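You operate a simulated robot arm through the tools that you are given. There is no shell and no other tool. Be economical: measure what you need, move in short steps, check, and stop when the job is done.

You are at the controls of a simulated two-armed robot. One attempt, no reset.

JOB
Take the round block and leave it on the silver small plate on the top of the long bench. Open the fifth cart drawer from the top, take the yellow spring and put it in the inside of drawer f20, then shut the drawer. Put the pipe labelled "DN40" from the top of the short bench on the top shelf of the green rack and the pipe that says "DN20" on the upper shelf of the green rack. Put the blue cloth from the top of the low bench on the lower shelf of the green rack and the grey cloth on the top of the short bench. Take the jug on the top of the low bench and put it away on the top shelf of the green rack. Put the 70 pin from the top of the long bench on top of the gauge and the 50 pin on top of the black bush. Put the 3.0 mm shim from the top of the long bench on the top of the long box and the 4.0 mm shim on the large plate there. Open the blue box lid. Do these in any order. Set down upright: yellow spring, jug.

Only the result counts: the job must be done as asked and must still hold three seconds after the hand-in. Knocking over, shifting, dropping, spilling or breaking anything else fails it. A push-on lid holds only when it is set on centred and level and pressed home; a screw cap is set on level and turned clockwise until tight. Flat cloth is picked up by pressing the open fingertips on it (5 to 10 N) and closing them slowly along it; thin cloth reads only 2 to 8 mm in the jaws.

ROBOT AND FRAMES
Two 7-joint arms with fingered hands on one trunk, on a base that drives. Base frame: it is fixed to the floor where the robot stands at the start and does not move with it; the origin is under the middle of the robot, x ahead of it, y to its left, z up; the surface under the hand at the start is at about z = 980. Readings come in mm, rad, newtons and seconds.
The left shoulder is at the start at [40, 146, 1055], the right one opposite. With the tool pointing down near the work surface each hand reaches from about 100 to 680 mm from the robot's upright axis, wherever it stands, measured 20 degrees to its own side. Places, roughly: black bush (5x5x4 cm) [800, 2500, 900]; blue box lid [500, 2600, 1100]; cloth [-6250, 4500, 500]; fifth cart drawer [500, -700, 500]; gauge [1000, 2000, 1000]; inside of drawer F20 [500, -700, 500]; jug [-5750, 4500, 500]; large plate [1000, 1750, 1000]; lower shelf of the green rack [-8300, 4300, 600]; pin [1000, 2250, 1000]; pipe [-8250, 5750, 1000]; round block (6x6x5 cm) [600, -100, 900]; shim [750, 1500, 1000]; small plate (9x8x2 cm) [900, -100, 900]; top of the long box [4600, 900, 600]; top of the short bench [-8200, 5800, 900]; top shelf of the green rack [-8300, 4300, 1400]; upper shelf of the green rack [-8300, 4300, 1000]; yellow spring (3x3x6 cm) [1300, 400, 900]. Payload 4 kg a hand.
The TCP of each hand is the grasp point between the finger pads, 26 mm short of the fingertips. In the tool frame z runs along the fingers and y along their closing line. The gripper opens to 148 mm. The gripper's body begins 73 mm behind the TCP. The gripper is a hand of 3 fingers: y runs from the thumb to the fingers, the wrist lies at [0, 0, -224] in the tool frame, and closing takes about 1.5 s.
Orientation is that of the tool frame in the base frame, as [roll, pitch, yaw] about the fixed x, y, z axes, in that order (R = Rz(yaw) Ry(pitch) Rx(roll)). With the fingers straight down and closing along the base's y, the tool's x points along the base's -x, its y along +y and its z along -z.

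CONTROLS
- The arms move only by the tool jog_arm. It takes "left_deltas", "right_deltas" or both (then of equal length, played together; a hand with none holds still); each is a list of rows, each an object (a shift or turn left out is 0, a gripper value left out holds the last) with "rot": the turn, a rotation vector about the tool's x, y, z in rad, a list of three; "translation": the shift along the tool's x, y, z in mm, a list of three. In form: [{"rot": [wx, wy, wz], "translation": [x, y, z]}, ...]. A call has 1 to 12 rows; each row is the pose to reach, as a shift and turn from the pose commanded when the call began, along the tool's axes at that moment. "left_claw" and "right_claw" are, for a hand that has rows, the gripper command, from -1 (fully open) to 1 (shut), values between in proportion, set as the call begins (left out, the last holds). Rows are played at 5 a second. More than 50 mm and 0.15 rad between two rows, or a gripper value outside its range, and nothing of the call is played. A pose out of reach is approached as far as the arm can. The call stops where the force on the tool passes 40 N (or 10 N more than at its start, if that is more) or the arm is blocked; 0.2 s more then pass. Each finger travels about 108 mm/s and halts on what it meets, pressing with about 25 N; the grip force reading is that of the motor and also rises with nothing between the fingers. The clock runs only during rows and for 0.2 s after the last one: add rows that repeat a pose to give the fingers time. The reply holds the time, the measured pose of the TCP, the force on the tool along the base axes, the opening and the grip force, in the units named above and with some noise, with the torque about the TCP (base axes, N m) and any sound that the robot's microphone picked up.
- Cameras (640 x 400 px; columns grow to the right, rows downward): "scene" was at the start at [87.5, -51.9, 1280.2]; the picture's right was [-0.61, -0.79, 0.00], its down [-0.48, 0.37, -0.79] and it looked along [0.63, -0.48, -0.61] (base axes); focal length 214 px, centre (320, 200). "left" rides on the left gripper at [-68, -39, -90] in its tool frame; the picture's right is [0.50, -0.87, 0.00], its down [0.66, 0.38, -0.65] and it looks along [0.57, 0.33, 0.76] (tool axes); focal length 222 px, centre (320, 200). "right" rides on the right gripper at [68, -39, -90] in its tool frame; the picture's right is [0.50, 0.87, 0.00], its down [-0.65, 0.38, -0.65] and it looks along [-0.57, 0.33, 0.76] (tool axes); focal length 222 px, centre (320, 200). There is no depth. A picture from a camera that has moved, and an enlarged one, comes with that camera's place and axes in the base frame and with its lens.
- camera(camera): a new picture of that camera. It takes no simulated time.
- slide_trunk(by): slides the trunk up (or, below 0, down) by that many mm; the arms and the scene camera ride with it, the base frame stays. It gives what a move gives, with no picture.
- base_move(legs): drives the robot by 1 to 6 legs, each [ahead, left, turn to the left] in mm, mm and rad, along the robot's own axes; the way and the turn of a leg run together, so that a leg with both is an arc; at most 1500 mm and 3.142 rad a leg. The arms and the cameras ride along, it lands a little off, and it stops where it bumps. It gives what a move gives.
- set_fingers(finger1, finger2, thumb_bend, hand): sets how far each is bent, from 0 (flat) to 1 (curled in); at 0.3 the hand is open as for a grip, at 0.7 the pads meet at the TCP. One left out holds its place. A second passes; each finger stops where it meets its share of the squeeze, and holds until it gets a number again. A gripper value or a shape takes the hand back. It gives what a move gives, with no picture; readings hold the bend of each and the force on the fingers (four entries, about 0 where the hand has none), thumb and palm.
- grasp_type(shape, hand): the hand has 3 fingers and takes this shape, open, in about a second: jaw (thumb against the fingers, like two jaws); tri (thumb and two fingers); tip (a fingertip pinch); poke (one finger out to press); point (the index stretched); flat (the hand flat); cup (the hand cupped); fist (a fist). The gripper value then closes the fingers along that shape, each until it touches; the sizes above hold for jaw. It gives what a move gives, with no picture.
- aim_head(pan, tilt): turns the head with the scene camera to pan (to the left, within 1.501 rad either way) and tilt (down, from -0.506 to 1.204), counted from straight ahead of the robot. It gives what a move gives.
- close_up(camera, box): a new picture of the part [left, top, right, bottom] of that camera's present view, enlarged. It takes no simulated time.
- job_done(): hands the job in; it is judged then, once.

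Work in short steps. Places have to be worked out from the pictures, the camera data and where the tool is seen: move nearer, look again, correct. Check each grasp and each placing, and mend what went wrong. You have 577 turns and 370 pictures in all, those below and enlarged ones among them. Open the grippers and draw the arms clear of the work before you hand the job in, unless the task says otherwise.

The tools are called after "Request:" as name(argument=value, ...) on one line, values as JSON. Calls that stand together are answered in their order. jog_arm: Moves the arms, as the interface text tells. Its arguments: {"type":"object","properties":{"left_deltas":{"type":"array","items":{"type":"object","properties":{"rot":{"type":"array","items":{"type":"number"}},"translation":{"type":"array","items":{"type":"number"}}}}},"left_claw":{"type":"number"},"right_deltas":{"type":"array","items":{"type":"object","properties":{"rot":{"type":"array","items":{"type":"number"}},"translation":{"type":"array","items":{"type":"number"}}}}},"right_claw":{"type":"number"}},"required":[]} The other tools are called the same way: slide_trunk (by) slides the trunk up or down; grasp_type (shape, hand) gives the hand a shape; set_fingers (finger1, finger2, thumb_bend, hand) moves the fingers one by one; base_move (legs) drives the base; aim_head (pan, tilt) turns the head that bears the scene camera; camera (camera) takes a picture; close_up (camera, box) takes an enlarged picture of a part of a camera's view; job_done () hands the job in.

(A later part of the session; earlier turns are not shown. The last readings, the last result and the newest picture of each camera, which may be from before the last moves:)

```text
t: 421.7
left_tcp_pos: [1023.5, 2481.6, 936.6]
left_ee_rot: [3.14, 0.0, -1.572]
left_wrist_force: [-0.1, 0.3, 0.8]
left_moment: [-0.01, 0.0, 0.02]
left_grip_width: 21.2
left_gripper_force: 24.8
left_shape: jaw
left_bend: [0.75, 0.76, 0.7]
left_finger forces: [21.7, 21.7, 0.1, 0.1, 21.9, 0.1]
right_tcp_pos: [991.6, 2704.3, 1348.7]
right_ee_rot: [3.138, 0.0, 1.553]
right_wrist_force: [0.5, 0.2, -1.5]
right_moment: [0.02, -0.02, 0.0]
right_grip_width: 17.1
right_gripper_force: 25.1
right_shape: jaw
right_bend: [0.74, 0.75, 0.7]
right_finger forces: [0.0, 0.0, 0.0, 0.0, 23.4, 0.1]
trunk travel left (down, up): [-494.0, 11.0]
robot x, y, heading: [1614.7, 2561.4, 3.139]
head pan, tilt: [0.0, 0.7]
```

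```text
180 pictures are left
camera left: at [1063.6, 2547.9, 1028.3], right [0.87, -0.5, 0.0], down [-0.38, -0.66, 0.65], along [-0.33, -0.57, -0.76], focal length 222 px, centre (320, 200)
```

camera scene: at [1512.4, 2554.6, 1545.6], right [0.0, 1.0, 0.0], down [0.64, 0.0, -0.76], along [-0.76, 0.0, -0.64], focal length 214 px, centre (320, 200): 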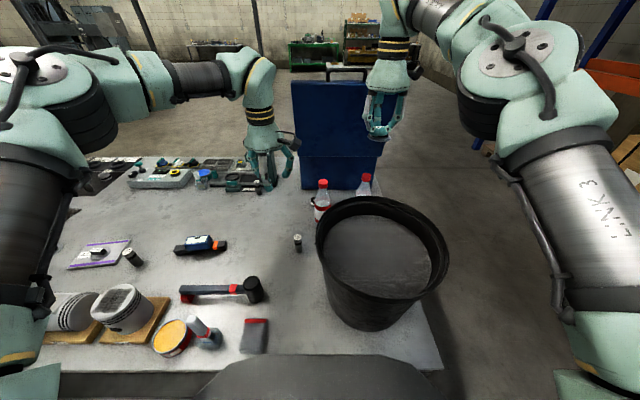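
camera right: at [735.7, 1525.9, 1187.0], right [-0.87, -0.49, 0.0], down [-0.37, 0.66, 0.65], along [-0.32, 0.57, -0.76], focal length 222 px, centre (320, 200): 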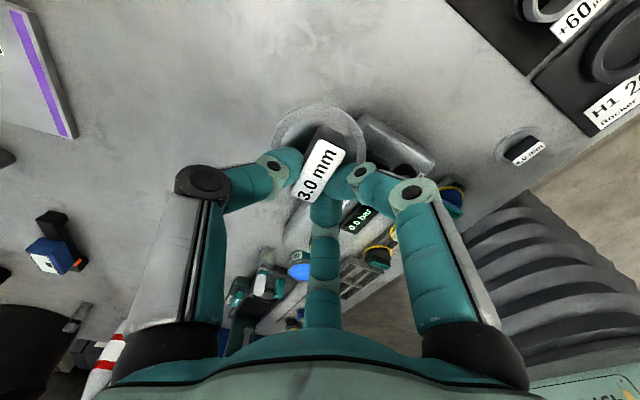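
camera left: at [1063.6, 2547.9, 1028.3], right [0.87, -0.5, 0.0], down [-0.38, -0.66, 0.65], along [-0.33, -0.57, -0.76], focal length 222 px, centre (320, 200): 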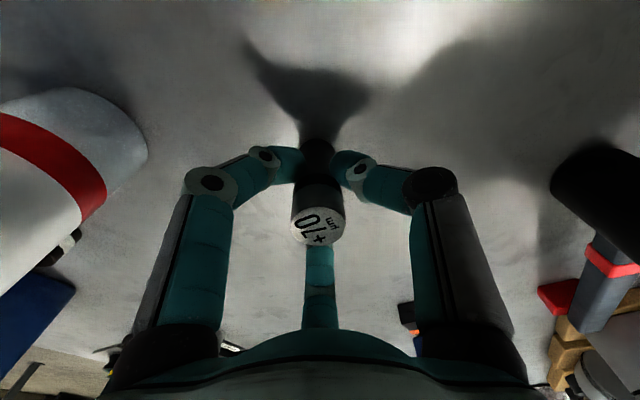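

Pin held. Lift and shift the base toward the gauge.

Request:
jog_arm(left_deltas=[{"translation": [0, 0, -40]}, {"translation": [0, 0, -85]}, {"translation": [0, 0, -130]}, {"translation": [0, 0, -175]}, {"translation": [0, 0, -220]}])

Request:
base_move(legs=[[0, 360, 0]])

Request:
camera(camera="left")

Request:
close_up(camera="scene", box=[200, 150, 380, 290])

```text
t: 422.9
left_tcp_pos: [1023.7, 2483.3, 1159.4]
left_ee_rot: [3.141, 0.0, -1.57]
left_wrist_force: [0.4, -0.3, -2.0]
left_moment: [0.0, -0.03, 0.03]
left_grip_width: 21.4
left_gripper_force: 25.2
left_shape: jaw
left_bend: [0.75, 0.76, 0.7]
left_finger forces: [21.8, 22.0, 0.0, 0.1, 22.0, 0.0]
right_tcp_pos: [993.3, 2706.7, 1347.8]
right_ee_rot: [3.141, 0.0, 1.552]
right_wrist_force: [0.5, 0.2, -1.6]
right_moment: [-0.03, 0.03, 0.02]
right_grip_width: 17.1
right_gripper_force: 24.8
right_shape: jaw
right_bend: [0.74, 0.75, 0.7]
right_finger forces: [0.0, 0.0, 0.0, 0.0, 23.4, 0.0]
trunk travel left (down, up): [-494.0, 11.0]
robot x, y, heading: [1620.9, 2556.9, 3.14]
head pan, tilt: [0.0, 0.7]
```

```text
t: 425.2
left_tcp_pos: [1019.1, 2133.8, 1158.6]
left_ee_rot: [-3.141, -0.003, -1.58]
left_wrist_force: [0.4, 0.4, -3.1]
left_moment: [-0.02, -0.02, -0.01]
left_grip_width: 21.0
left_gripper_force: 24.7
left_shape: jaw
left_bend: [0.75, 0.76, 0.7]
left_finger forces: [21.7, 21.9, 0.1, 0.0, 21.9, 0.0]
right_tcp_pos: [990.8, 2356.0, 1347.3]
right_ee_rot: [3.139, 0.003, 1.546]
right_wrist_force: [0.0, 0.2, -1.4]
right_moment: [-0.04, -0.04, 0.0]
right_grip_width: 17.1
right_gripper_force: 25.0
right_shape: jaw
right_bend: [0.74, 0.75, 0.7]
right_finger forces: [0.0, 0.0, 0.0, 0.0, 23.5, 0.0]
trunk travel left (down, up): [-494.0, 11.0]
robot x, y, heading: [1618.3, 2201.8, 3.131]
head pan, tilt: [0.0, 0.7]
```

```text
179 pictures are left
camera left: at [1060.6, 2201.1, 1249.5], right [0.86, -0.51, 0.0], down [-0.38, -0.65, 0.65], along [-0.33, -0.56, -0.76], focal length 222 px, centre (320, 200)
```

left: 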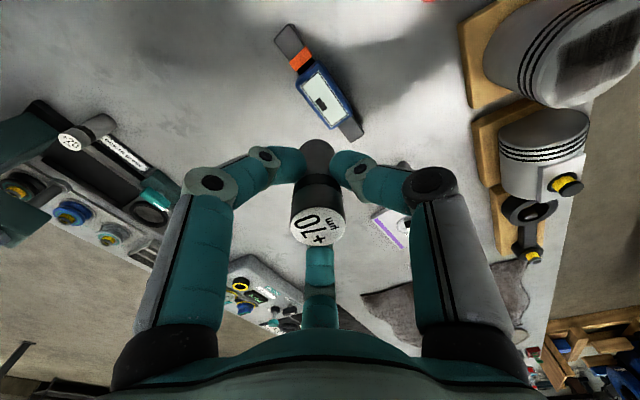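

```text
2.86 times, centred on (290, 220) of scene
camera zoom: at [1509.7, 2207.0, 1545.6], right [0.01, 1.0, 0.0], down [0.64, -0.01, -0.76], along [-0.76, 0.01, -0.64], focal length 613 px, centre (406, 143)
```

zoom: 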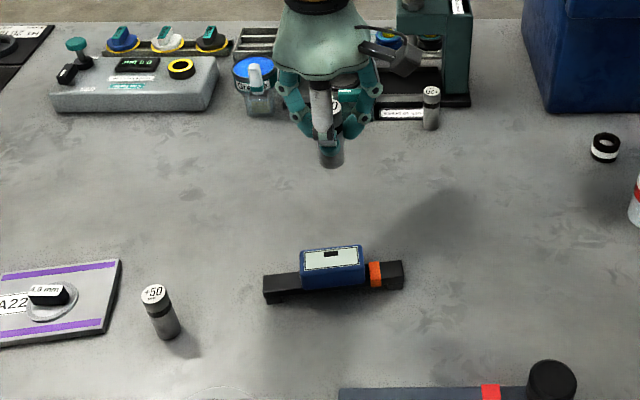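

Gauge display centre ≈(1020,2123), top ≈940. Align and descend near.

Request:
jog_arm(left_deltas=[{"translation": [11, -1, 35]}, {"translation": [11, -1, 75]}, {"translation": [11, -1, 110]}, {"translation": [11, -1, 128]}, {"translation": [11, -1, 128]}])

Request:
camera(camera="left")

Request:
close_up(camera="scene", box=[250, 160, 350, 250])

```text
t: 426.4
left_tcp_pos: [1018.3, 2121.4, 1030.7]
left_ee_rot: [-3.141, -0.001, -1.579]
left_wrist_force: [-0.1, -0.2, -2.4]
left_moment: [0.03, 0.0, -0.02]
left_grip_width: 21.5
left_gripper_force: 24.7
left_shape: jaw
left_bend: [0.75, 0.76, 0.7]
left_finger forces: [21.8, 21.9, 0.0, 0.1, 21.9, 0.0]
right_tcp_pos: [990.3, 2355.1, 1346.6]
right_ee_rot: [-3.141, 0.0, 1.544]
right_wrist_force: [0.0, 0.1, -1.2]
right_moment: [-0.02, 0.0, -0.02]
right_grip_width: 17.3
right_gripper_force: 25.5
right_shape: jaw
right_bend: [0.74, 0.75, 0.7]
right_finger forces: [0.1, 0.0, 0.1, 0.0, 23.5, 0.1]
trunk travel left (down, up): [-494.0, 11.0]
robot x, y, heading: [1618.9, 2200.5, 3.128]
head pan, tilt: [0.0, 0.7]
```

```text
177 pictures are left
camera left: at [1059.9, 2188.1, 1121.6], right [0.86, -0.51, 0.0], down [-0.38, -0.65, 0.65], along [-0.33, -0.56, -0.76], focal length 222 px, centre (320, 200)
```

left: 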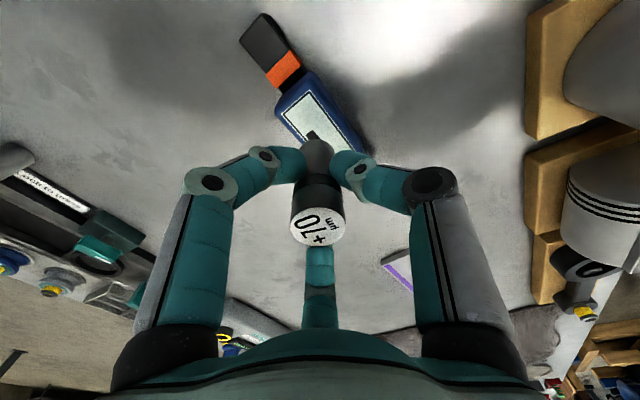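

```text
4.44 times, centred on (300, 205) of scene
camera zoom: at [1509.7, 2204.4, 1545.6], right [0.01, 1.0, 0.0], down [0.64, -0.01, -0.76], along [-0.76, 0.01, -0.64], focal length 953 px, centre (409, 178)
```

zoom: 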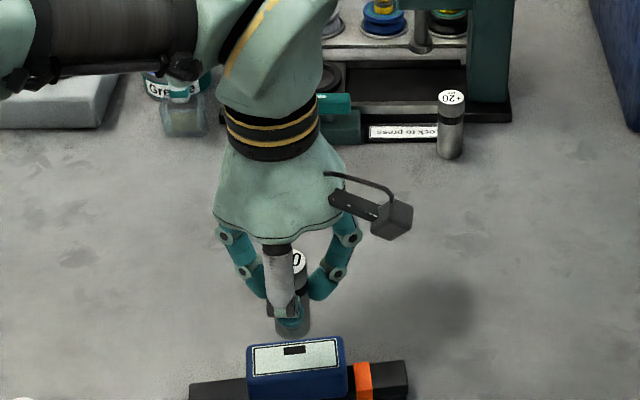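

Well aligned. Lower in small steps until contact.

Request:
jog_arm(left_deltas=[{"translation": [0, 0, 6]}, {"translation": [0, 0, 11]}, {"translation": [0, 0, 15]}, {"translation": [0, 0, 18]}, {"translation": [0, 0, 21]}, {"translation": [0, 0, 24]}])

Request:
close_up(camera="scene", box=[260, 190, 330, 250])

```text
t: 427.8
left_tcp_pos: [1021.9, 2120.3, 1007.1]
left_ee_rot: [-3.139, 0.0, -1.579]
left_wrist_force: [-0.2, 0.9, -2.3]
left_moment: [0.02, -0.01, 0.05]
left_grip_width: 21.2
left_gripper_force: 24.9
left_shape: jaw
left_bend: [0.75, 0.76, 0.7]
left_finger forces: [21.8, 22.1, 0.0, 0.1, 21.9, 0.1]
right_tcp_pos: [990.6, 2354.9, 1348.6]
right_ee_rot: [3.14, 0.0, 1.545]
right_wrist_force: [0.0, -0.2, -1.0]
right_moment: [-0.01, -0.03, 0.0]
right_grip_width: 17.0
right_gripper_force: 25.1
right_shape: jaw
right_bend: [0.74, 0.75, 0.7]
right_finger forces: [0.0, 0.0, 0.0, 0.0, 23.5, 0.0]
trunk travel left (down, up): [-494.0, 11.0]
robot x, y, heading: [1622.4, 2202.8, 3.13]
head pan, tilt: [0.0, 0.7]
```

```text
6.67 times, centred on (295, 220) of scene
camera zoom: at [1509.7, 2203.9, 1545.6], right [0.01, 1.0, 0.0], down [0.64, -0.01, -0.76], along [-0.76, 0.01, -0.64], focal length 1430 px, centre (487, 67)
```

zoom: 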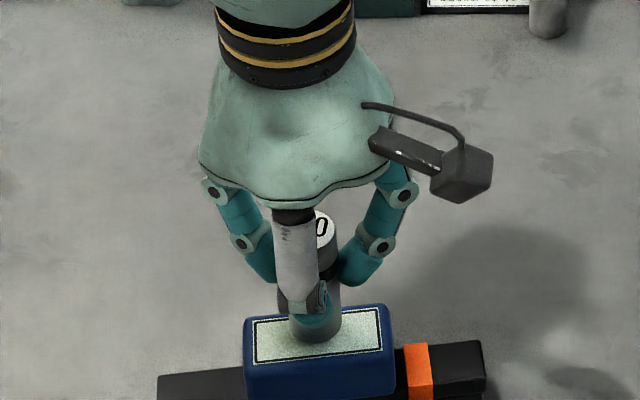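

Request:
jog_arm(left_deltas=[{"translation": [0, 0, 3]}, {"translation": [0, 0, 5]}, {"translation": [0, 0, 7]}, {"translation": [0, 0, 9]}])

```text
t: 428.8
left_tcp_pos: [1020.0, 2120.4, 999.3]
left_ee_rot: [3.14, 0.0, -1.579]
left_wrist_force: [0.0, -0.3, 1.3]
left_moment: [-0.04, 0.02, 0.02]
left_grip_width: 21.3
left_gripper_force: 25.2
left_shape: jaw
left_bend: [0.75, 0.76, 0.7]
left_finger forces: [22.1, 22.5, 0.0, 0.1, 22.1, 0.1]
right_tcp_pos: [991.8, 2354.9, 1347.6]
right_ee_rot: [3.141, 0.001, 1.544]
right_wrist_force: [-0.3, -0.4, -1.2]
right_moment: [0.0, 0.01, 0.0]
right_grip_width: 17.2
right_gripper_force: 24.7
right_shape: jaw
right_bend: [0.74, 0.75, 0.7]
right_finger forces: [0.0, 0.1, 0.0, 0.1, 23.5, 0.0]
trunk travel left (down, up): [-494.0, 11.0]
robot x, y, heading: [1618.3, 2203.0, 3.131]
head pan, tilt: [0.0, 0.7]
```

Contact. Release and lift.

Request:
jog_arm(left_deltas=[{"translation": [0, 0, 1]}, {"translation": [0, 0, 1]}])

Request:
jog_arm(left_deltas=[{"translation": [0, 0, 0]}, {"translation": [0, 0, 0]}, {"translation": [0, 0, 0]}, {"translation": [0, 0, 0]}, {"translation": [0, 0, -20]}, {"translation": [0, 0, -50]}, {"translation": [0, 0, -90]}, {"translation": [0, 0, -130]}, {"translation": [0, 0, -170]}], left_claw=0.0)

Request:
close_up(camera="scene", box=[240, 160, 360, 260])

Request:
camera(camera="left")

```text
t: 429.4
left_tcp_pos: [1021.7, 2121.2, 999.0]
left_ee_rot: [3.14, 0.002, -1.579]
left_wrist_force: [1.3, -0.3, 7.9]
left_moment: [-0.06, 0.05, -0.02]
left_grip_width: 21.7
left_gripper_force: 24.7
left_shape: jaw
left_bend: [0.75, 0.76, 0.7]
left_finger forces: [22.8, 23.9, 0.0, 0.1, 23.4, 0.1]
right_tcp_pos: [992.6, 2353.5, 1347.8]
right_ee_rot: [-3.141, 0.0, 1.545]
right_wrist_force: [0.1, -0.2, -1.3]
right_moment: [-0.01, -0.04, 0.05]
right_grip_width: 17.0
right_gripper_force: 25.8
right_shape: jaw
right_bend: [0.74, 0.75, 0.7]
right_finger forces: [0.0, 0.1, 0.1, 0.0, 23.6, 0.1]
trunk travel left (down, up): [-494.0, 11.0]
robot x, y, heading: [1617.1, 2207.6, 3.137]
head pan, tilt: [0.0, 0.7]
```

```text
t: 431.4
left_tcp_pos: [1020.8, 2121.4, 1167.8]
left_ee_rot: [-3.142, 0.001, -1.58]
left_wrist_force: [0.7, -0.1, 0.1]
left_moment: [0.02, 0.02, -0.01]
left_grip_width: 73.5
left_gripper_force: 0.1
left_shape: jaw
left_bend: [0.36, 0.36, 0.7]
left_finger forces: [0.1, 0.0, 0.0, 0.0, 0.1, 0.0]
right_tcp_pos: [991.3, 2355.2, 1349.4]
right_ee_rot: [3.141, 0.002, 1.545]
right_wrist_force: [-0.3, 0.2, -1.7]
right_moment: [0.01, -0.04, -0.05]
right_grip_width: 17.2
right_gripper_force: 25.5
right_shape: jaw
right_bend: [0.74, 0.75, 0.7]
right_finger forces: [0.0, 0.1, 0.0, 0.1, 23.5, 0.0]
trunk travel left (down, up): [-494.0, 11.0]
robot x, y, heading: [1615.5, 2197.4, 3.134]
head pan, tilt: [0.0, 0.7]
```

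```text
4.00 times, centred on (300, 210) of scene
camera zoom: at [1511.2, 2204.4, 1545.7], right [0.01, 1.0, 0.0], down [0.64, -0.01, -0.77], along [-0.77, 0.01, -0.64], focal length 858 px, centre (400, 160)
```

zoom: 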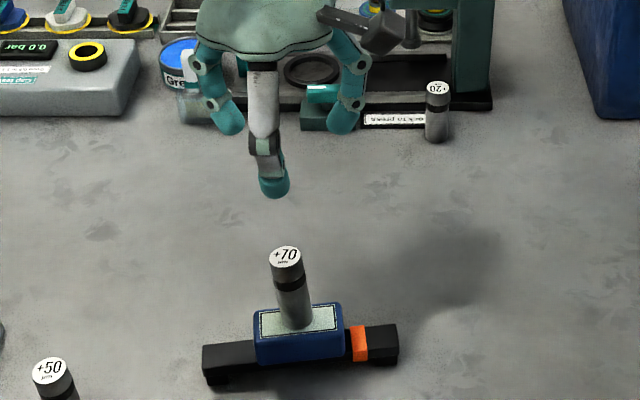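

```text
173 pictures are left
camera left: at [1062.2, 2188.9, 1258.8], right [0.86, -0.51, 0.0], down [-0.38, -0.65, 0.65], along [-0.33, -0.56, -0.76], focal length 222 px, centre (320, 200)
```

left: 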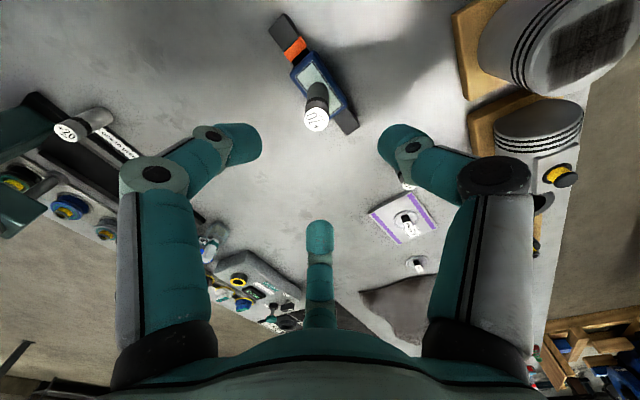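

+70 pin stands on the gauge. Now the +50 pin: shift base by 200 and align.

Request:
base_move(legs=[[0, 195, 0]])

Request:
camera(camera="left")

Request:
close_up(camera="scene", box=[220, 160, 380, 280])

```text
t: 433.0
left_tcp_pos: [1018.7, 1930.0, 1167.8]
left_ee_rot: [-3.142, -0.003, -1.578]
left_wrist_force: [0.2, 0.2, 0.1]
left_moment: [0.0, 0.01, 0.01]
left_grip_width: 73.5
left_gripper_force: 0.0
left_shape: jaw
left_bend: [0.36, 0.36, 0.7]
left_finger forces: [0.1, 0.0, 0.1, 0.0, 0.0, 0.0]
right_tcp_pos: [988.8, 2164.0, 1346.7]
right_ee_rot: [3.141, 0.005, 1.547]
right_wrist_force: [0.5, 0.9, -1.0]
right_moment: [-0.09, 0.04, -0.03]
right_grip_width: 17.2
right_gripper_force: 25.4
right_shape: jaw
right_bend: [0.74, 0.75, 0.7]
right_finger forces: [0.0, 0.0, 0.1, 0.0, 23.5, 0.0]
trunk travel left (down, up): [-494.0, 11.0]
robot x, y, heading: [1616.1, 2006.1, 3.134]
head pan, tilt: [0.0, 0.7]
```

```text
172 pictures are left
camera left: at [1059.4, 1998.0, 1257.9], right [0.86, -0.51, 0.0], down [-0.38, -0.65, 0.66], along [-0.33, -0.57, -0.76], focal length 222 px, centre (320, 200)
```

left: 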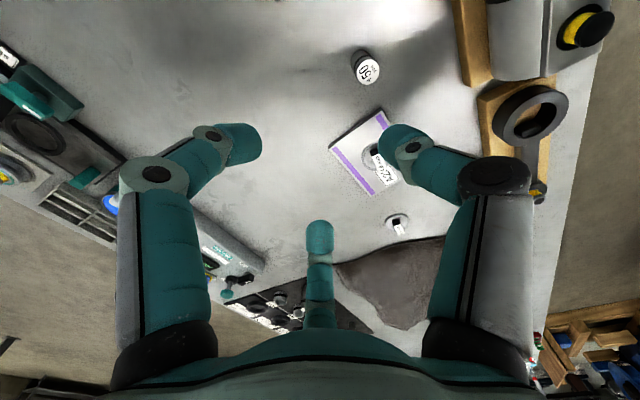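

```text
3.33 times, centred on (300, 220) of scene
camera zoom: at [1508.3, 2015.0, 1545.6], right [0.01, 1.0, 0.0], down [0.64, -0.01, -0.76], along [-0.76, 0.0, -0.64], focal length 715 px, centre (387, 133)
```

zoom: 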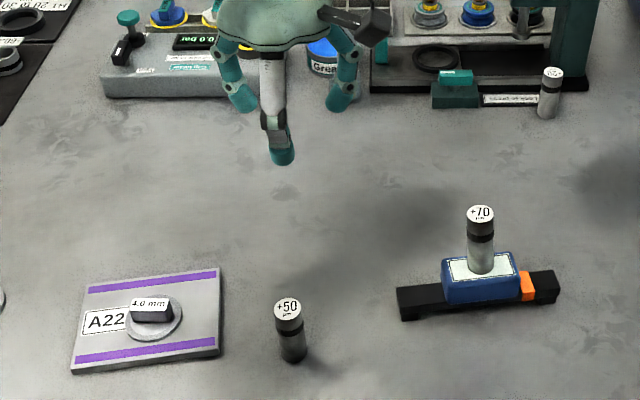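

+50 pin at (1079,1918). Move over and descend to z≈1000.

Request:
jog_arm(left_deltas=[{"translation": [6, -30, 20]}, {"translation": [12, -60, 50]}, {"translation": [12, -60, 95]}, {"translation": [12, -60, 140]}, {"translation": [12, -60, 168]}, {"translation": [12, -60, 168]}], left_claw=-0.1)

Request:
camera(camera="left")

```text
t: 434.4
left_tcp_pos: [1077.8, 1915.4, 998.2]
left_ee_rot: [-3.141, 0.0, -1.578]
left_wrist_force: [-0.4, -0.3, 0.5]
left_moment: [-0.03, 0.02, -0.01]
left_grip_width: 80.8
left_gripper_force: 0.1
left_shape: jaw
left_bend: [0.34, 0.34, 0.7]
left_finger forces: [0.0, 0.1, 0.1, 0.0, 0.1, 0.0]
right_tcp_pos: [989.6, 2160.2, 1348.2]
right_ee_rot: [3.142, -0.001, 1.546]
right_wrist_force: [0.1, -0.4, -2.3]
right_moment: [-0.02, -0.03, 0.0]
right_grip_width: 17.1
right_gripper_force: 25.1
right_shape: jaw
right_bend: [0.74, 0.75, 0.7]
right_finger forces: [0.0, 0.0, 0.1, 0.0, 23.5, 0.0]
trunk travel left (down, up): [-494.0, 11.0]
robot x, y, heading: [1616.7, 2006.5, 3.134]
head pan, tilt: [0.0, 0.7]
```

```text
170 pictures are left
camera left: at [1118.4, 1982.8, 1089.2], right [0.86, -0.51, 0.0], down [-0.38, -0.65, 0.65], along [-0.33, -0.56, -0.76], focal length 222 px, centre (320, 200)
```

left: 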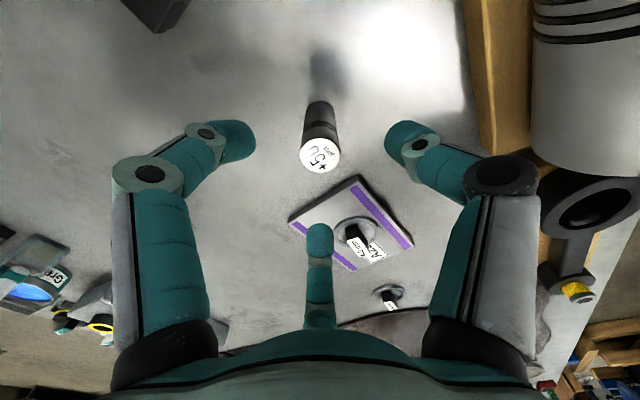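

Request:
jog_arm(left_deltas=[{"translation": [-7, -5, 25]}, {"translation": [-7, -5, 50]}, {"translation": [-7, -5, 60]}, {"translation": [-7, -5, 60]}])

Request:
jog_arm(left_deltas=[{"translation": [0, 0, 0]}, {"translation": [0, 0, 0]}, {"translation": [0, 0, 0]}, {"translation": [0, 0, 0]}, {"translation": [0, 0, 0]}, {"translation": [0, 0, 0]}], left_claw=1)

Request:
jog_arm(left_deltas=[{"translation": [0, 0, -40]}, {"translation": [0, 0, -85]}, {"translation": [0, 0, -130]}, {"translation": [0, 0, -175]}, {"translation": [0, 0, -220]}, {"translation": [0, 0, -265]}])

Request:
camera(camera="left")

```text
t: 435.4
left_tcp_pos: [1083.6, 1921.6, 939.5]
left_ee_rot: [3.141, 0.0, -1.578]
left_wrist_force: [0.1, -0.3, 0.3]
left_moment: [0.0, -0.02, 0.03]
left_grip_width: 80.7
left_gripper_force: 0.1
left_shape: jaw
left_bend: [0.34, 0.34, 0.7]
left_finger forces: [0.1, 0.0, 0.0, 0.0, 0.1, 0.0]
right_tcp_pos: [988.8, 2160.2, 1348.7]
right_ee_rot: [3.141, -0.001, 1.545]
right_wrist_force: [0.3, -0.2, -1.7]
right_moment: [0.0, 0.0, 0.02]
right_grip_width: 17.1
right_gripper_force: 24.7
right_shape: jaw
right_bend: [0.74, 0.75, 0.7]
right_finger forces: [0.0, 0.0, 0.0, 0.0, 23.5, 0.0]
trunk travel left (down, up): [-494.0, 11.0]
robot x, y, heading: [1615.7, 2007.7, 3.131]
head pan, tilt: [0.0, 0.7]
```

```text
t: 436.8
left_tcp_pos: [1083.2, 1921.1, 938.6]
left_ee_rot: [-3.141, 0.0, -1.579]
left_wrist_force: [0.0, 0.2, 0.1]
left_moment: [0.02, 0.0, -0.03]
left_grip_width: 21.4
left_gripper_force: 25.2
left_shape: jaw
left_bend: [0.75, 0.76, 0.7]
left_finger forces: [21.2, 21.9, 0.0, 0.0, 21.0, 0.0]
right_tcp_pos: [989.1, 2160.3, 1347.5]
right_ee_rot: [3.141, 0.0, 1.545]
right_wrist_force: [0.2, -0.6, 0.0]
right_moment: [0.01, -0.03, 0.0]
right_grip_width: 17.0
right_gripper_force: 25.1
right_shape: jaw
right_bend: [0.74, 0.75, 0.7]
right_finger forces: [0.0, 0.0, 0.0, 0.1, 23.5, 0.0]
trunk travel left (down, up): [-494.0, 11.0]
robot x, y, heading: [1614.9, 2010.4, 3.133]
head pan, tilt: [0.0, 0.7]
```

```text
t: 438.2
left_tcp_pos: [1082.7, 1919.3, 1206.3]
left_ee_rot: [-3.141, 0.0, -1.58]
left_wrist_force: [-0.1, 0.4, -2.6]
left_moment: [0.0, 0.03, 0.01]
left_grip_width: 21.2
left_gripper_force: 24.8
left_shape: jaw
left_bend: [0.75, 0.76, 0.7]
left_finger forces: [21.2, 21.9, 0.0, 0.0, 21.1, 0.0]
right_tcp_pos: [989.7, 2160.2, 1347.8]
right_ee_rot: [3.142, 0.001, 1.545]
right_wrist_force: [1.0, 0.2, -0.9]
right_moment: [-0.01, -0.01, 0.02]
right_grip_width: 17.1
right_gripper_force: 25.1
right_shape: jaw
right_bend: [0.74, 0.75, 0.7]
right_finger forces: [0.1, 0.0, 0.0, 0.0, 23.5, 0.1]
trunk travel left (down, up): [-494.0, 11.0]
robot x, y, heading: [1616.3, 2006.2, 3.134]
head pan, tilt: [0.0, 0.7]
```

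```text
169 pictures are left
camera left: at [1124.5, 1987.1, 1296.2], right [0.86, -0.51, 0.0], down [-0.38, -0.65, 0.65], along [-0.33, -0.56, -0.76], focal length 222 px, centre (320, 200)
```

left: 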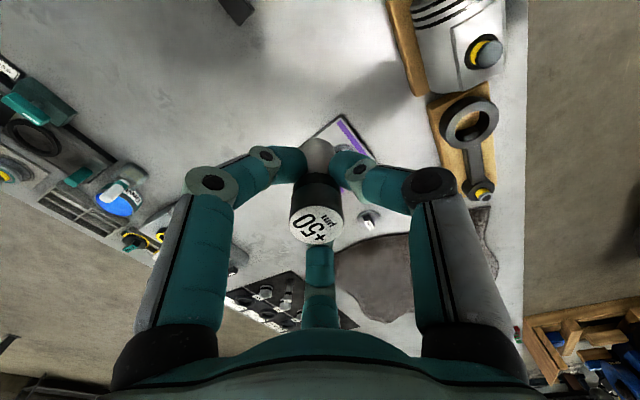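

Pin held. Next deliver the 3.0 mm shim to the long box: back away from the bench and turn to look that way.

Request:
base_move(legs=[[-330, 0, 0], [0, 0, 3.1]])

Request:
aim_head(pan=-0.5, tilt=0.35)

Request:
camera(camera="scene")

Request:
aim_head(pan=0.6, tilt=0.35)

Request:
camera(camera="scene")

```text
t: 447.6
left_tcp_pos: [2481.5, 2069.5, 1204.6]
left_ee_rot: [3.141, -0.001, 1.522]
left_wrist_force: [-0.7, -0.1, -2.7]
left_moment: [-0.01, 0.02, -0.01]
left_grip_width: 21.1
left_gripper_force: 24.9
left_shape: jaw
left_bend: [0.75, 0.76, 0.7]
left_finger forces: [21.3, 21.6, 0.0, 0.0, 20.2, 0.0]
right_tcp_pos: [2565.9, 1825.5, 1347.8]
right_ee_rot: [-3.141, 0.002, -1.637]
right_wrist_force: [0.0, 0.1, -1.3]
right_moment: [-0.01, 0.02, 0.02]
right_grip_width: 16.8
right_gripper_force: 25.0
right_shape: jaw
right_bend: [0.74, 0.75, 0.7]
right_finger forces: [0.1, 0.0, 0.0, 0.1, 22.8, 0.0]
trunk travel left (down, up): [-494.0, 11.0]
robot x, y, heading: [1945.5, 2001.8, -0.048]
head pan, tilt: [0.0, 0.7]
```

```text
t: 448.6
left_tcp_pos: [2482.4, 2069.4, 1203.5]
left_ee_rot: [-3.141, 0.001, 1.522]
left_wrist_force: [-0.8, -0.1, -3.2]
left_moment: [-0.01, -0.03, 0.0]
left_grip_width: 21.2
left_gripper_force: 24.8
left_shape: jaw
left_bend: [0.75, 0.76, 0.7]
left_finger forces: [21.3, 21.6, 0.0, 0.0, 20.2, 0.1]
right_tcp_pos: [2566.0, 1826.2, 1349.7]
right_ee_rot: [-3.141, -0.001, -1.636]
right_wrist_force: [0.1, 0.1, -1.1]
right_moment: [0.0, 0.05, 0.01]
right_grip_width: 16.7
right_gripper_force: 25.4
right_shape: jaw
right_bend: [0.74, 0.75, 0.7]
right_finger forces: [0.1, 0.0, 0.0, 0.0, 22.8, 0.1]
trunk travel left (down, up): [-494.0, 11.0]
robot x, y, heading: [1945.7, 2004.3, -0.048]
head pan, tilt: [-0.499, 0.351]
```

```text
168 pictures are left
camera scene: at [2045.5, 1955.4, 1576.9], right [-0.52, -0.85, 0.0], down [-0.29, 0.18, -0.94], along [0.8, -0.49, -0.34], focal length 214 px, centre (320, 200)
```

scene: 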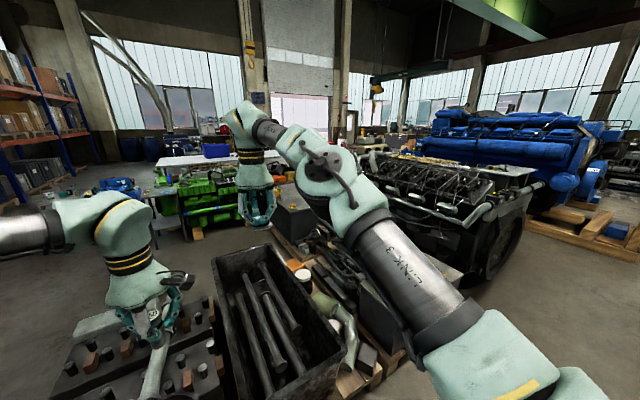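

```text
t: 449.9
left_tcp_pos: [2481.5, 2070.4, 1204.8]
left_ee_rot: [-3.141, -0.001, 1.523]
left_wrist_force: [0.2, 0.3, -2.2]
left_moment: [-0.01, 0.03, 0.02]
left_grip_width: 21.3
left_gripper_force: 24.8
left_shape: jaw
left_bend: [0.75, 0.76, 0.7]
left_finger forces: [21.3, 21.7, 0.0, 0.0, 20.2, 0.0]
right_tcp_pos: [2566.2, 1825.9, 1347.5]
right_ee_rot: [3.14, 0.001, -1.638]
right_wrist_force: [0.5, 0.4, -1.5]
right_moment: [0.0, 0.02, 0.0]
right_grip_width: 16.7
right_gripper_force: 24.4
right_shape: jaw
right_bend: [0.74, 0.75, 0.7]
right_finger forces: [0.1, 0.0, 0.0, 0.0, 22.7, 0.0]
trunk travel left (down, up): [-494.0, 11.0]
robot x, y, heading: [1945.7, 2001.2, -0.05]
head pan, tilt: [0.6, 0.351]
```

```text
167 pictures are left
camera scene: at [2045.5, 2052.5, 1577.0], right [0.52, -0.85, 0.0], down [-0.29, -0.18, -0.94], along [0.8, 0.49, -0.34], focal length 214 px, centre (320, 200)
```

scene: 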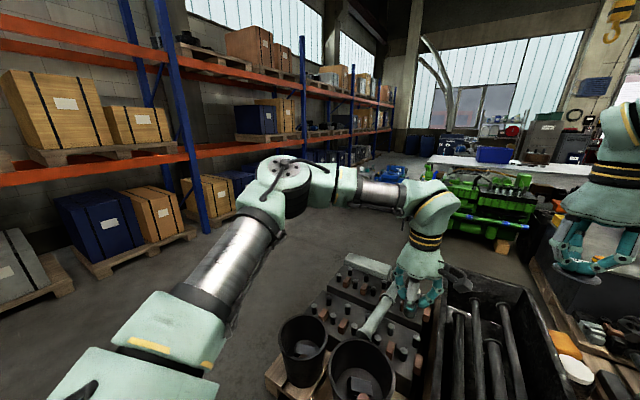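

The pallet cluster lies ahead; the long box is behind it. Drive along the lane at y≈3500 to x≈4000 and look back.

Request:
base_move(legs=[[0, 0, 0.05], [0, 1480, 0], [1500, 0, 0], [600, 0, 0]])

Request:
aim_head(pan=-1.0, tilt=0.4)

Request:
camera(camera="scene")

Request:
aim_head(pan=-0.2, tilt=0.3)

Request:
camera(camera="scene")

```text
t: 467.7
left_tcp_pos: [4585.9, 3543.6, 1204.7]
left_ee_rot: [3.14, 0.0, 1.543]
left_wrist_force: [-0.1, 0.6, -2.1]
left_moment: [0.0, 0.0, 0.02]
left_grip_width: 21.2
left_gripper_force: 24.8
left_shape: jaw
left_bend: [0.75, 0.76, 0.7]
left_finger forces: [21.2, 21.7, 0.0, 0.1, 20.2, 0.0]
right_tcp_pos: [4675.4, 3300.8, 1348.8]
right_ee_rot: [-3.138, -0.001, -1.616]
right_wrist_force: [-0.4, -0.5, -0.7]
right_moment: [-0.01, 0.04, 0.02]
right_grip_width: 16.7
right_gripper_force: 24.7
right_shape: jaw
right_bend: [0.74, 0.75, 0.7]
right_finger forces: [0.0, 0.1, 0.1, 0.0, 22.8, 0.1]
trunk travel left (down, up): [-494.0, 11.0]
robot x, y, heading: [4057.1, 3461.2, -0.028]
head pan, tilt: [0.6, 0.351]
```

```text
t: 469.4
left_tcp_pos: [4588.6, 3543.9, 1204.4]
left_ee_rot: [3.141, 0.0, 1.545]
left_wrist_force: [-0.6, 0.5, -2.5]
left_moment: [0.03, 0.03, -0.02]
left_grip_width: 20.8
left_gripper_force: 25.1
left_shape: jaw
left_bend: [0.75, 0.76, 0.7]
left_finger forces: [21.4, 21.9, 0.0, 0.0, 20.2, 0.1]
right_tcp_pos: [4678.3, 3300.0, 1348.0]
right_ee_rot: [3.141, 0.001, -1.615]
right_wrist_force: [-0.4, -0.3, 0.5]
right_moment: [-0.02, 0.02, 0.02]
right_grip_width: 17.0
right_gripper_force: 25.1
right_shape: jaw
right_bend: [0.74, 0.75, 0.7]
right_finger forces: [0.0, 0.1, 0.1, 0.0, 22.7, 0.1]
trunk travel left (down, up): [-494.0, 11.0]
robot x, y, heading: [4055.8, 3467.1, -0.028]
head pan, tilt: [-1.0, 0.4]
```

```text
166 pictures are left
camera scene: at [4122.3, 3386.6, 1572.5], right [-0.86, -0.52, 0.0], down [-0.2, 0.33, -0.92], along [0.48, -0.79, -0.39], focal length 214 px, centre (320, 200)
```

scene: 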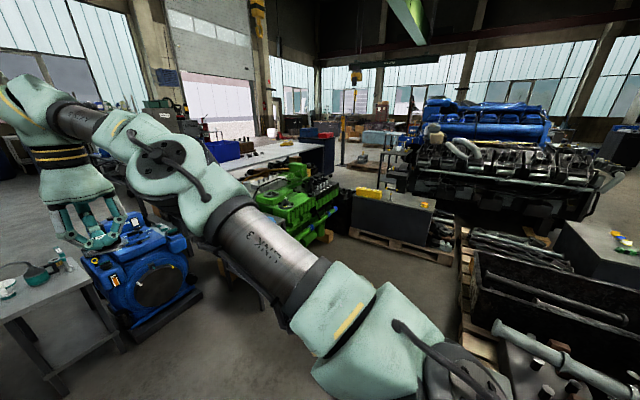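

```text
t: 470.5
left_tcp_pos: [4588.8, 3544.3, 1205.1]
left_ee_rot: [-3.141, 0.0, 1.544]
left_wrist_force: [0.6, 0.5, -1.8]
left_moment: [-0.01, 0.02, 0.01]
left_grip_width: 21.2
left_gripper_force: 24.8
left_shape: jaw
left_bend: [0.75, 0.76, 0.7]
left_finger forces: [21.3, 21.8, 0.1, 0.0, 20.2, 0.0]
right_tcp_pos: [4677.4, 3301.0, 1348.0]
right_ee_rot: [-3.141, -0.002, -1.614]
right_wrist_force: [0.2, 0.0, -1.0]
right_moment: [0.02, 0.01, -0.03]
right_grip_width: 16.8
right_gripper_force: 25.1
right_shape: jaw
right_bend: [0.74, 0.75, 0.7]
right_finger forces: [0.0, 0.0, 0.0, 0.0, 22.7, 0.1]
trunk travel left (down, up): [-494.0, 11.0]
robot x, y, heading: [4053.4, 3466.2, -0.022]
head pan, tilt: [-0.201, 0.3]
```

```text
165 pictures are left
camera scene: at [4165.3, 3444.6, 1581.7], right [-0.23, -0.97, 0.0], down [-0.29, 0.07, -0.95], along [0.93, -0.22, -0.3], focal length 214 px, centre (320, 200)
```

scene: 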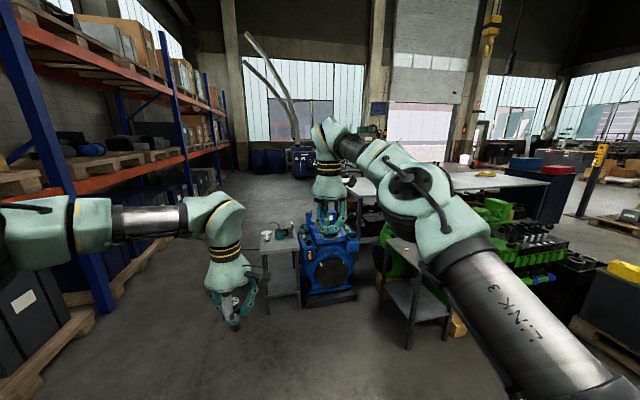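

The long box is visible (≈x 4150–5080, y 800–1090). Drive down the clear lane to stand north of it, facing −y.

Request:
base_move(legs=[[520, 0, 0], [0, 0, -1.545], [1300, 0, 0], [550, 0, 0]])

Request:
aim_head(pan=0.0, tilt=0.7)

Request:
camera(camera="scene")

```text
t: 486.3
left_tcp_pos: [4691.6, 1061.8, 1205.3]
left_ee_rot: [3.139, -0.001, 0.006]
left_wrist_force: [-0.2, -0.1, -3.8]
left_moment: [0.01, 0.01, 0.02]
left_grip_width: 20.9
left_gripper_force: 24.8
left_shape: jaw
left_bend: [0.75, 0.76, 0.7]
left_finger forces: [21.4, 21.7, 0.1, 0.1, 19.9, 0.0]
right_tcp_pos: [4453.1, 962.7, 1349.7]
right_ee_rot: [-3.14, 0.0, 3.134]
right_wrist_force: [0.5, -0.1, -1.5]
right_moment: [-0.01, -0.01, 0.0]
right_grip_width: 16.4
right_gripper_force: 24.8
right_shape: jaw
right_bend: [0.74, 0.75, 0.7]
right_finger forces: [0.1, 0.1, 0.0, 0.2, 22.4, 0.0]
trunk travel left (down, up): [-494.0, 11.0]
robot x, y, heading: [4595.9, 1591.2, -1.567]
head pan, tilt: [-0.201, 0.3]
```

```text
t: 487.1
left_tcp_pos: [4692.4, 1059.3, 1203.6]
left_ee_rot: [-3.141, 0.002, 0.007]
left_wrist_force: [-0.4, 0.1, -2.5]
left_moment: [0.02, 0.0, -0.01]
left_grip_width: 20.8
left_gripper_force: 25.0
left_shape: jaw
left_bend: [0.75, 0.76, 0.7]
left_finger forces: [21.3, 21.7, 0.1, 0.0, 19.9, 0.0]
right_tcp_pos: [4452.9, 961.0, 1348.8]
right_ee_rot: [3.14, 0.001, 3.132]
right_wrist_force: [0.0, -0.4, -1.7]
right_moment: [0.0, 0.02, 0.05]
right_grip_width: 16.6
right_gripper_force: 24.7
right_shape: jaw
right_bend: [0.74, 0.75, 0.7]
right_finger forces: [0.1, 0.0, 0.1, 0.0, 22.6, 0.0]
trunk travel left (down, up): [-494.0, 11.0]
robot x, y, heading: [4593.4, 1588.5, -1.562]
head pan, tilt: [0.0, 0.7]
```

```text
164 pictures are left
camera scene: at [4595.0, 1484.7, 1545.6], right [-1.0, -0.01, 0.0], down [0.0, 0.64, -0.76], along [0.0, -0.76, -0.64], focal length 214 px, centre (320, 200)
```

scene: 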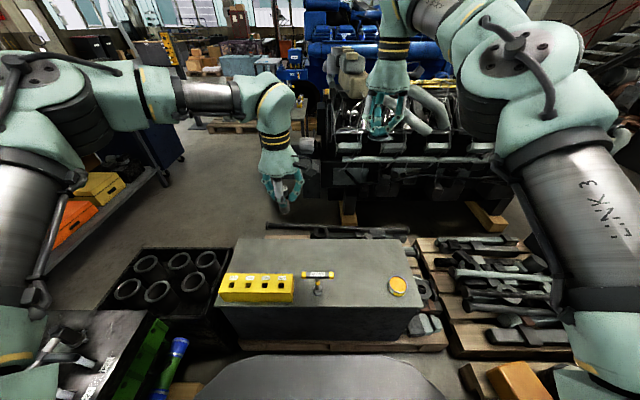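

Box top is free around (4415,910). Lower the trunk 380 and bring the right hand over that spot.

Request:
slide_trunk(by=-380)

Request:
jog_arm(right_deltas=[{"translation": [19, 25, 20]}, {"translation": [38, 51, 40]}, {"translation": [38, 51, 85]}, {"translation": [38, 51, 130]}, {"translation": [38, 51, 175]}, {"translation": [38, 51, 175]}])

Request:
camera(camera="right")

Request:
camera(camera="scene")

```text
t: 490.8
left_tcp_pos: [4691.5, 1058.7, 825.2]
left_ee_rot: [-3.141, 0.0, 0.006]
left_wrist_force: [0.2, 0.7, -1.7]
left_moment: [-0.01, 0.03, -0.01]
left_grip_width: 20.9
left_gripper_force: 25.2
left_shape: jaw
left_bend: [0.75, 0.76, 0.7]
left_finger forces: [21.4, 21.6, 0.0, 0.0, 19.8, 0.0]
right_tcp_pos: [4453.6, 961.9, 967.4]
right_ee_rot: [3.14, 0.001, 3.132]
right_wrist_force: [0.1, -0.3, -1.7]
right_moment: [0.03, -0.04, -0.02]
right_grip_width: 16.4
right_gripper_force: 25.1
right_shape: jaw
right_bend: [0.74, 0.75, 0.7]
right_finger forces: [0.0, 0.0, 0.0, 0.0, 22.5, 0.0]
trunk travel left (down, up): [-114.0, 391.0]
robot x, y, heading: [4595.5, 1591.7, -1.557]
head pan, tilt: [0.0, 0.7]
```

```text
t: 492.2
left_tcp_pos: [4692.2, 1060.0, 825.0]
left_ee_rot: [3.14, 0.0, 0.005]
left_wrist_force: [0.5, -0.3, -1.4]
left_moment: [0.0, 0.04, 0.0]
left_grip_width: 20.8
left_gripper_force: 24.8
left_shape: jaw
left_bend: [0.75, 0.76, 0.7]
left_finger forces: [21.3, 21.7, 0.1, 0.1, 19.9, 0.0]
right_tcp_pos: [4418.5, 1011.9, 792.7]
right_ee_rot: [-3.14, 0.001, 3.131]
right_wrist_force: [-0.6, 0.6, -1.1]
right_moment: [0.02, -0.01, 0.02]
right_grip_width: 16.6
right_gripper_force: 24.9
right_shape: jaw
right_bend: [0.74, 0.75, 0.7]
right_finger forces: [0.0, 0.1, 0.0, 0.1, 22.4, 0.0]
trunk travel left (down, up): [-114.0, 391.0]
robot x, y, heading: [4597.4, 1591.2, -1.565]
head pan, tilt: [0.0, 0.7]
```

```text
163 pictures are left
camera right: at [4349.8, 975.2, 881.9], right [-0.49, 0.87, 0.0], down [0.66, 0.37, 0.65], along [0.57, 0.32, -0.76], focal length 222 px, centre (320, 200)
```

right: 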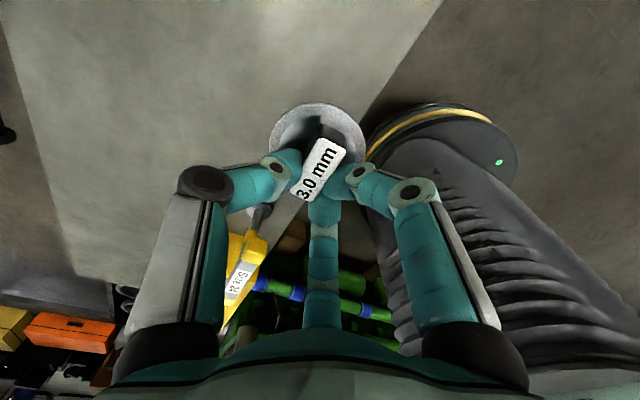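

```text
162 pictures are left
camera scene: at [4595.2, 1486.3, 1165.4], right [-1.0, -0.01, 0.0], down [0.0, 0.64, -0.76], along [0.01, -0.76, -0.64], focal length 214 px, centre (320, 200)
```

scene: 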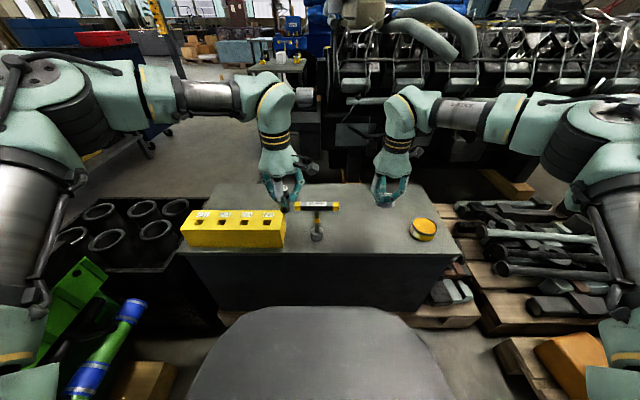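

Box top is nearer z≈660, y 793–1112, x 4250–5000. Move to (4420,950) and descend.

Request:
jog_arm(right_deltas=[{"translation": [0, -31, 20]}, {"translation": [0, -62, 40]}, {"translation": [0, -62, 65]}, {"translation": [0, -62, 65]}])

Request:
close_up(camera="scene", box=[290, 130, 450, 260])

Request:
camera(camera="right")

```text
t: 493.2
left_tcp_pos: [4691.8, 1059.7, 823.7]
left_ee_rot: [3.141, 0.0, 0.007]
left_wrist_force: [0.8, 0.3, -2.0]
left_moment: [-0.03, 0.03, -0.01]
left_grip_width: 20.9
left_gripper_force: 24.5
left_shape: jaw
left_bend: [0.75, 0.76, 0.7]
left_finger forces: [21.3, 21.8, 0.0, 0.0, 19.9, 0.1]
right_tcp_pos: [4416.9, 951.2, 728.8]
right_ee_rot: [-3.141, 0.002, 3.132]
right_wrist_force: [-0.9, -0.4, -1.0]
right_moment: [0.03, 0.03, 0.04]
right_grip_width: 16.5
right_gripper_force: 25.1
right_shape: jaw
right_bend: [0.74, 0.75, 0.7]
right_finger forces: [0.0, 0.0, 0.1, 0.0, 22.4, 0.0]
trunk travel left (down, up): [-114.0, 391.0]
robot x, y, heading: [4597.7, 1591.4, -1.568]
head pan, tilt: [0.0, 0.7]
```

```text
3.08 times, centred on (370, 195) of scene
camera zoom: at [4595.3, 1485.9, 1165.3], right [-1.0, -0.01, 0.0], down [0.0, 0.64, -0.76], along [0.01, -0.76, -0.64], focal length 660 px, centre (166, 215)
```

zoom: 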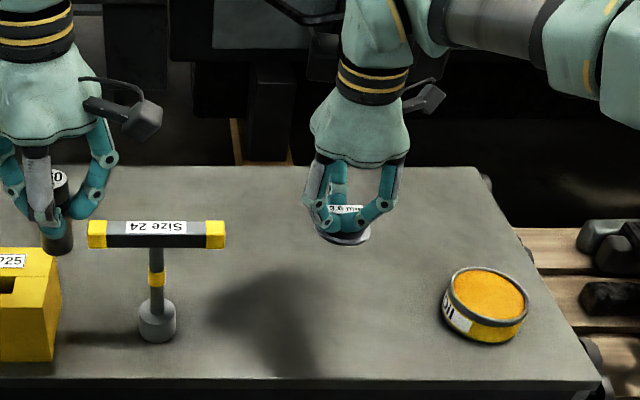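

```text
160 pictures are left
camera right: at [4347.9, 913.6, 817.9], right [-0.49, 0.87, 0.0], down [0.66, 0.37, 0.65], along [0.57, 0.32, -0.76], focal length 222 px, centre (320, 200)
```

right: 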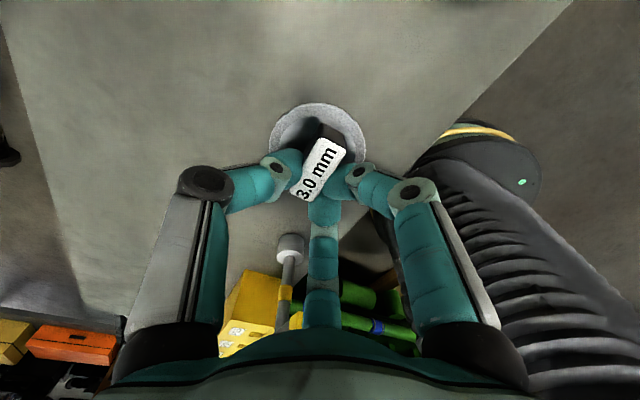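

Request:
jog_arm(right_deltas=[{"translation": [0, 0, 8]}, {"translation": [0, 0, 16]}, {"translation": [0, 0, 22]}, {"translation": [0, 0, 27]}, {"translation": [0, 0, 32]}])

Request:
close_up(camera="scene", box=[330, 150, 430, 230])

```text
t: 494.4
left_tcp_pos: [4691.7, 1059.7, 823.9]
left_ee_rot: [3.14, 0.0, 0.007]
left_wrist_force: [0.0, 0.3, -2.2]
left_moment: [0.0, 0.0, 0.03]
left_grip_width: 20.7
left_gripper_force: 24.8
left_shape: jaw
left_bend: [0.75, 0.76, 0.7]
left_finger forces: [21.4, 21.9, 0.1, 0.0, 19.9, 0.0]
right_tcp_pos: [4415.7, 951.6, 696.2]
right_ee_rot: [-3.141, 0.002, 3.133]
right_wrist_force: [0.1, -0.4, -1.6]
right_moment: [-0.02, 0.0, -0.01]
right_grip_width: 16.2
right_gripper_force: 25.2
right_shape: jaw
right_bend: [0.74, 0.75, 0.7]
right_finger forces: [0.0, 0.0, 0.0, 0.0, 22.4, 0.0]
trunk travel left (down, up): [-114.0, 391.0]
robot x, y, heading: [4592.4, 1590.5, -1.565]
head pan, tilt: [0.0, 0.7]
```

```text
5.00 times, centred on (380, 190) of scene
camera zoom: at [4595.0, 1485.7, 1165.3], right [-1.0, -0.01, 0.0], down [0.0, 0.64, -0.76], along [0.01, -0.76, -0.64], focal length 1072 px, centre (20, 250)
```

zoom: 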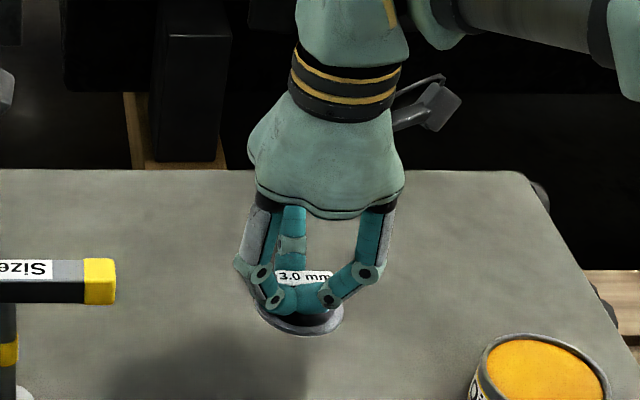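

Request:
jog_arm(right_deltas=[{"translation": [0, 0, 6]}, {"translation": [0, 0, 12]}, {"translation": [0, 0, 18]}, {"translation": [0, 0, 23]}, {"translation": [0, 0, 28]}])

Request:
close_up(camera="scene", box=[330, 150, 430, 230])

```text
t: 495.6
left_tcp_pos: [4691.1, 1059.5, 824.0]
left_ee_rot: [-3.141, 0.0, 0.007]
left_wrist_force: [-0.4, -0.4, -2.3]
left_moment: [0.0, 0.01, -0.03]
left_grip_width: 20.7
left_gripper_force: 24.4
left_shape: jaw
left_bend: [0.75, 0.76, 0.7]
left_finger forces: [21.3, 21.8, 0.0, 0.0, 19.9, 0.0]
right_tcp_pos: [4413.3, 950.1, 666.6]
right_ee_rot: [3.14, 0.002, 3.131]
right_wrist_force: [0.3, -0.4, -1.4]
right_moment: [0.04, -0.01, -0.01]
right_grip_width: 16.6
right_gripper_force: 25.0
right_shape: jaw
right_bend: [0.74, 0.75, 0.7]
right_finger forces: [0.0, 0.1, 0.0, 0.1, 22.5, 0.0]
trunk travel left (down, up): [-114.0, 391.0]
robot x, y, heading: [4593.0, 1589.8, -1.561]
head pan, tilt: [0.0, 0.7]
```

```text
5.00 times, centred on (380, 190) of scene
camera zoom: at [4595.0, 1485.7, 1165.3], right [-1.0, -0.01, 0.0], down [0.0, 0.64, -0.76], along [0.01, -0.76, -0.64], focal length 1072 px, centre (20, 250)
```

zoom: 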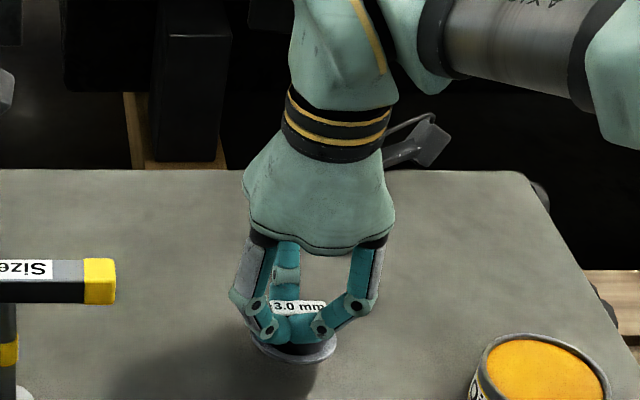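

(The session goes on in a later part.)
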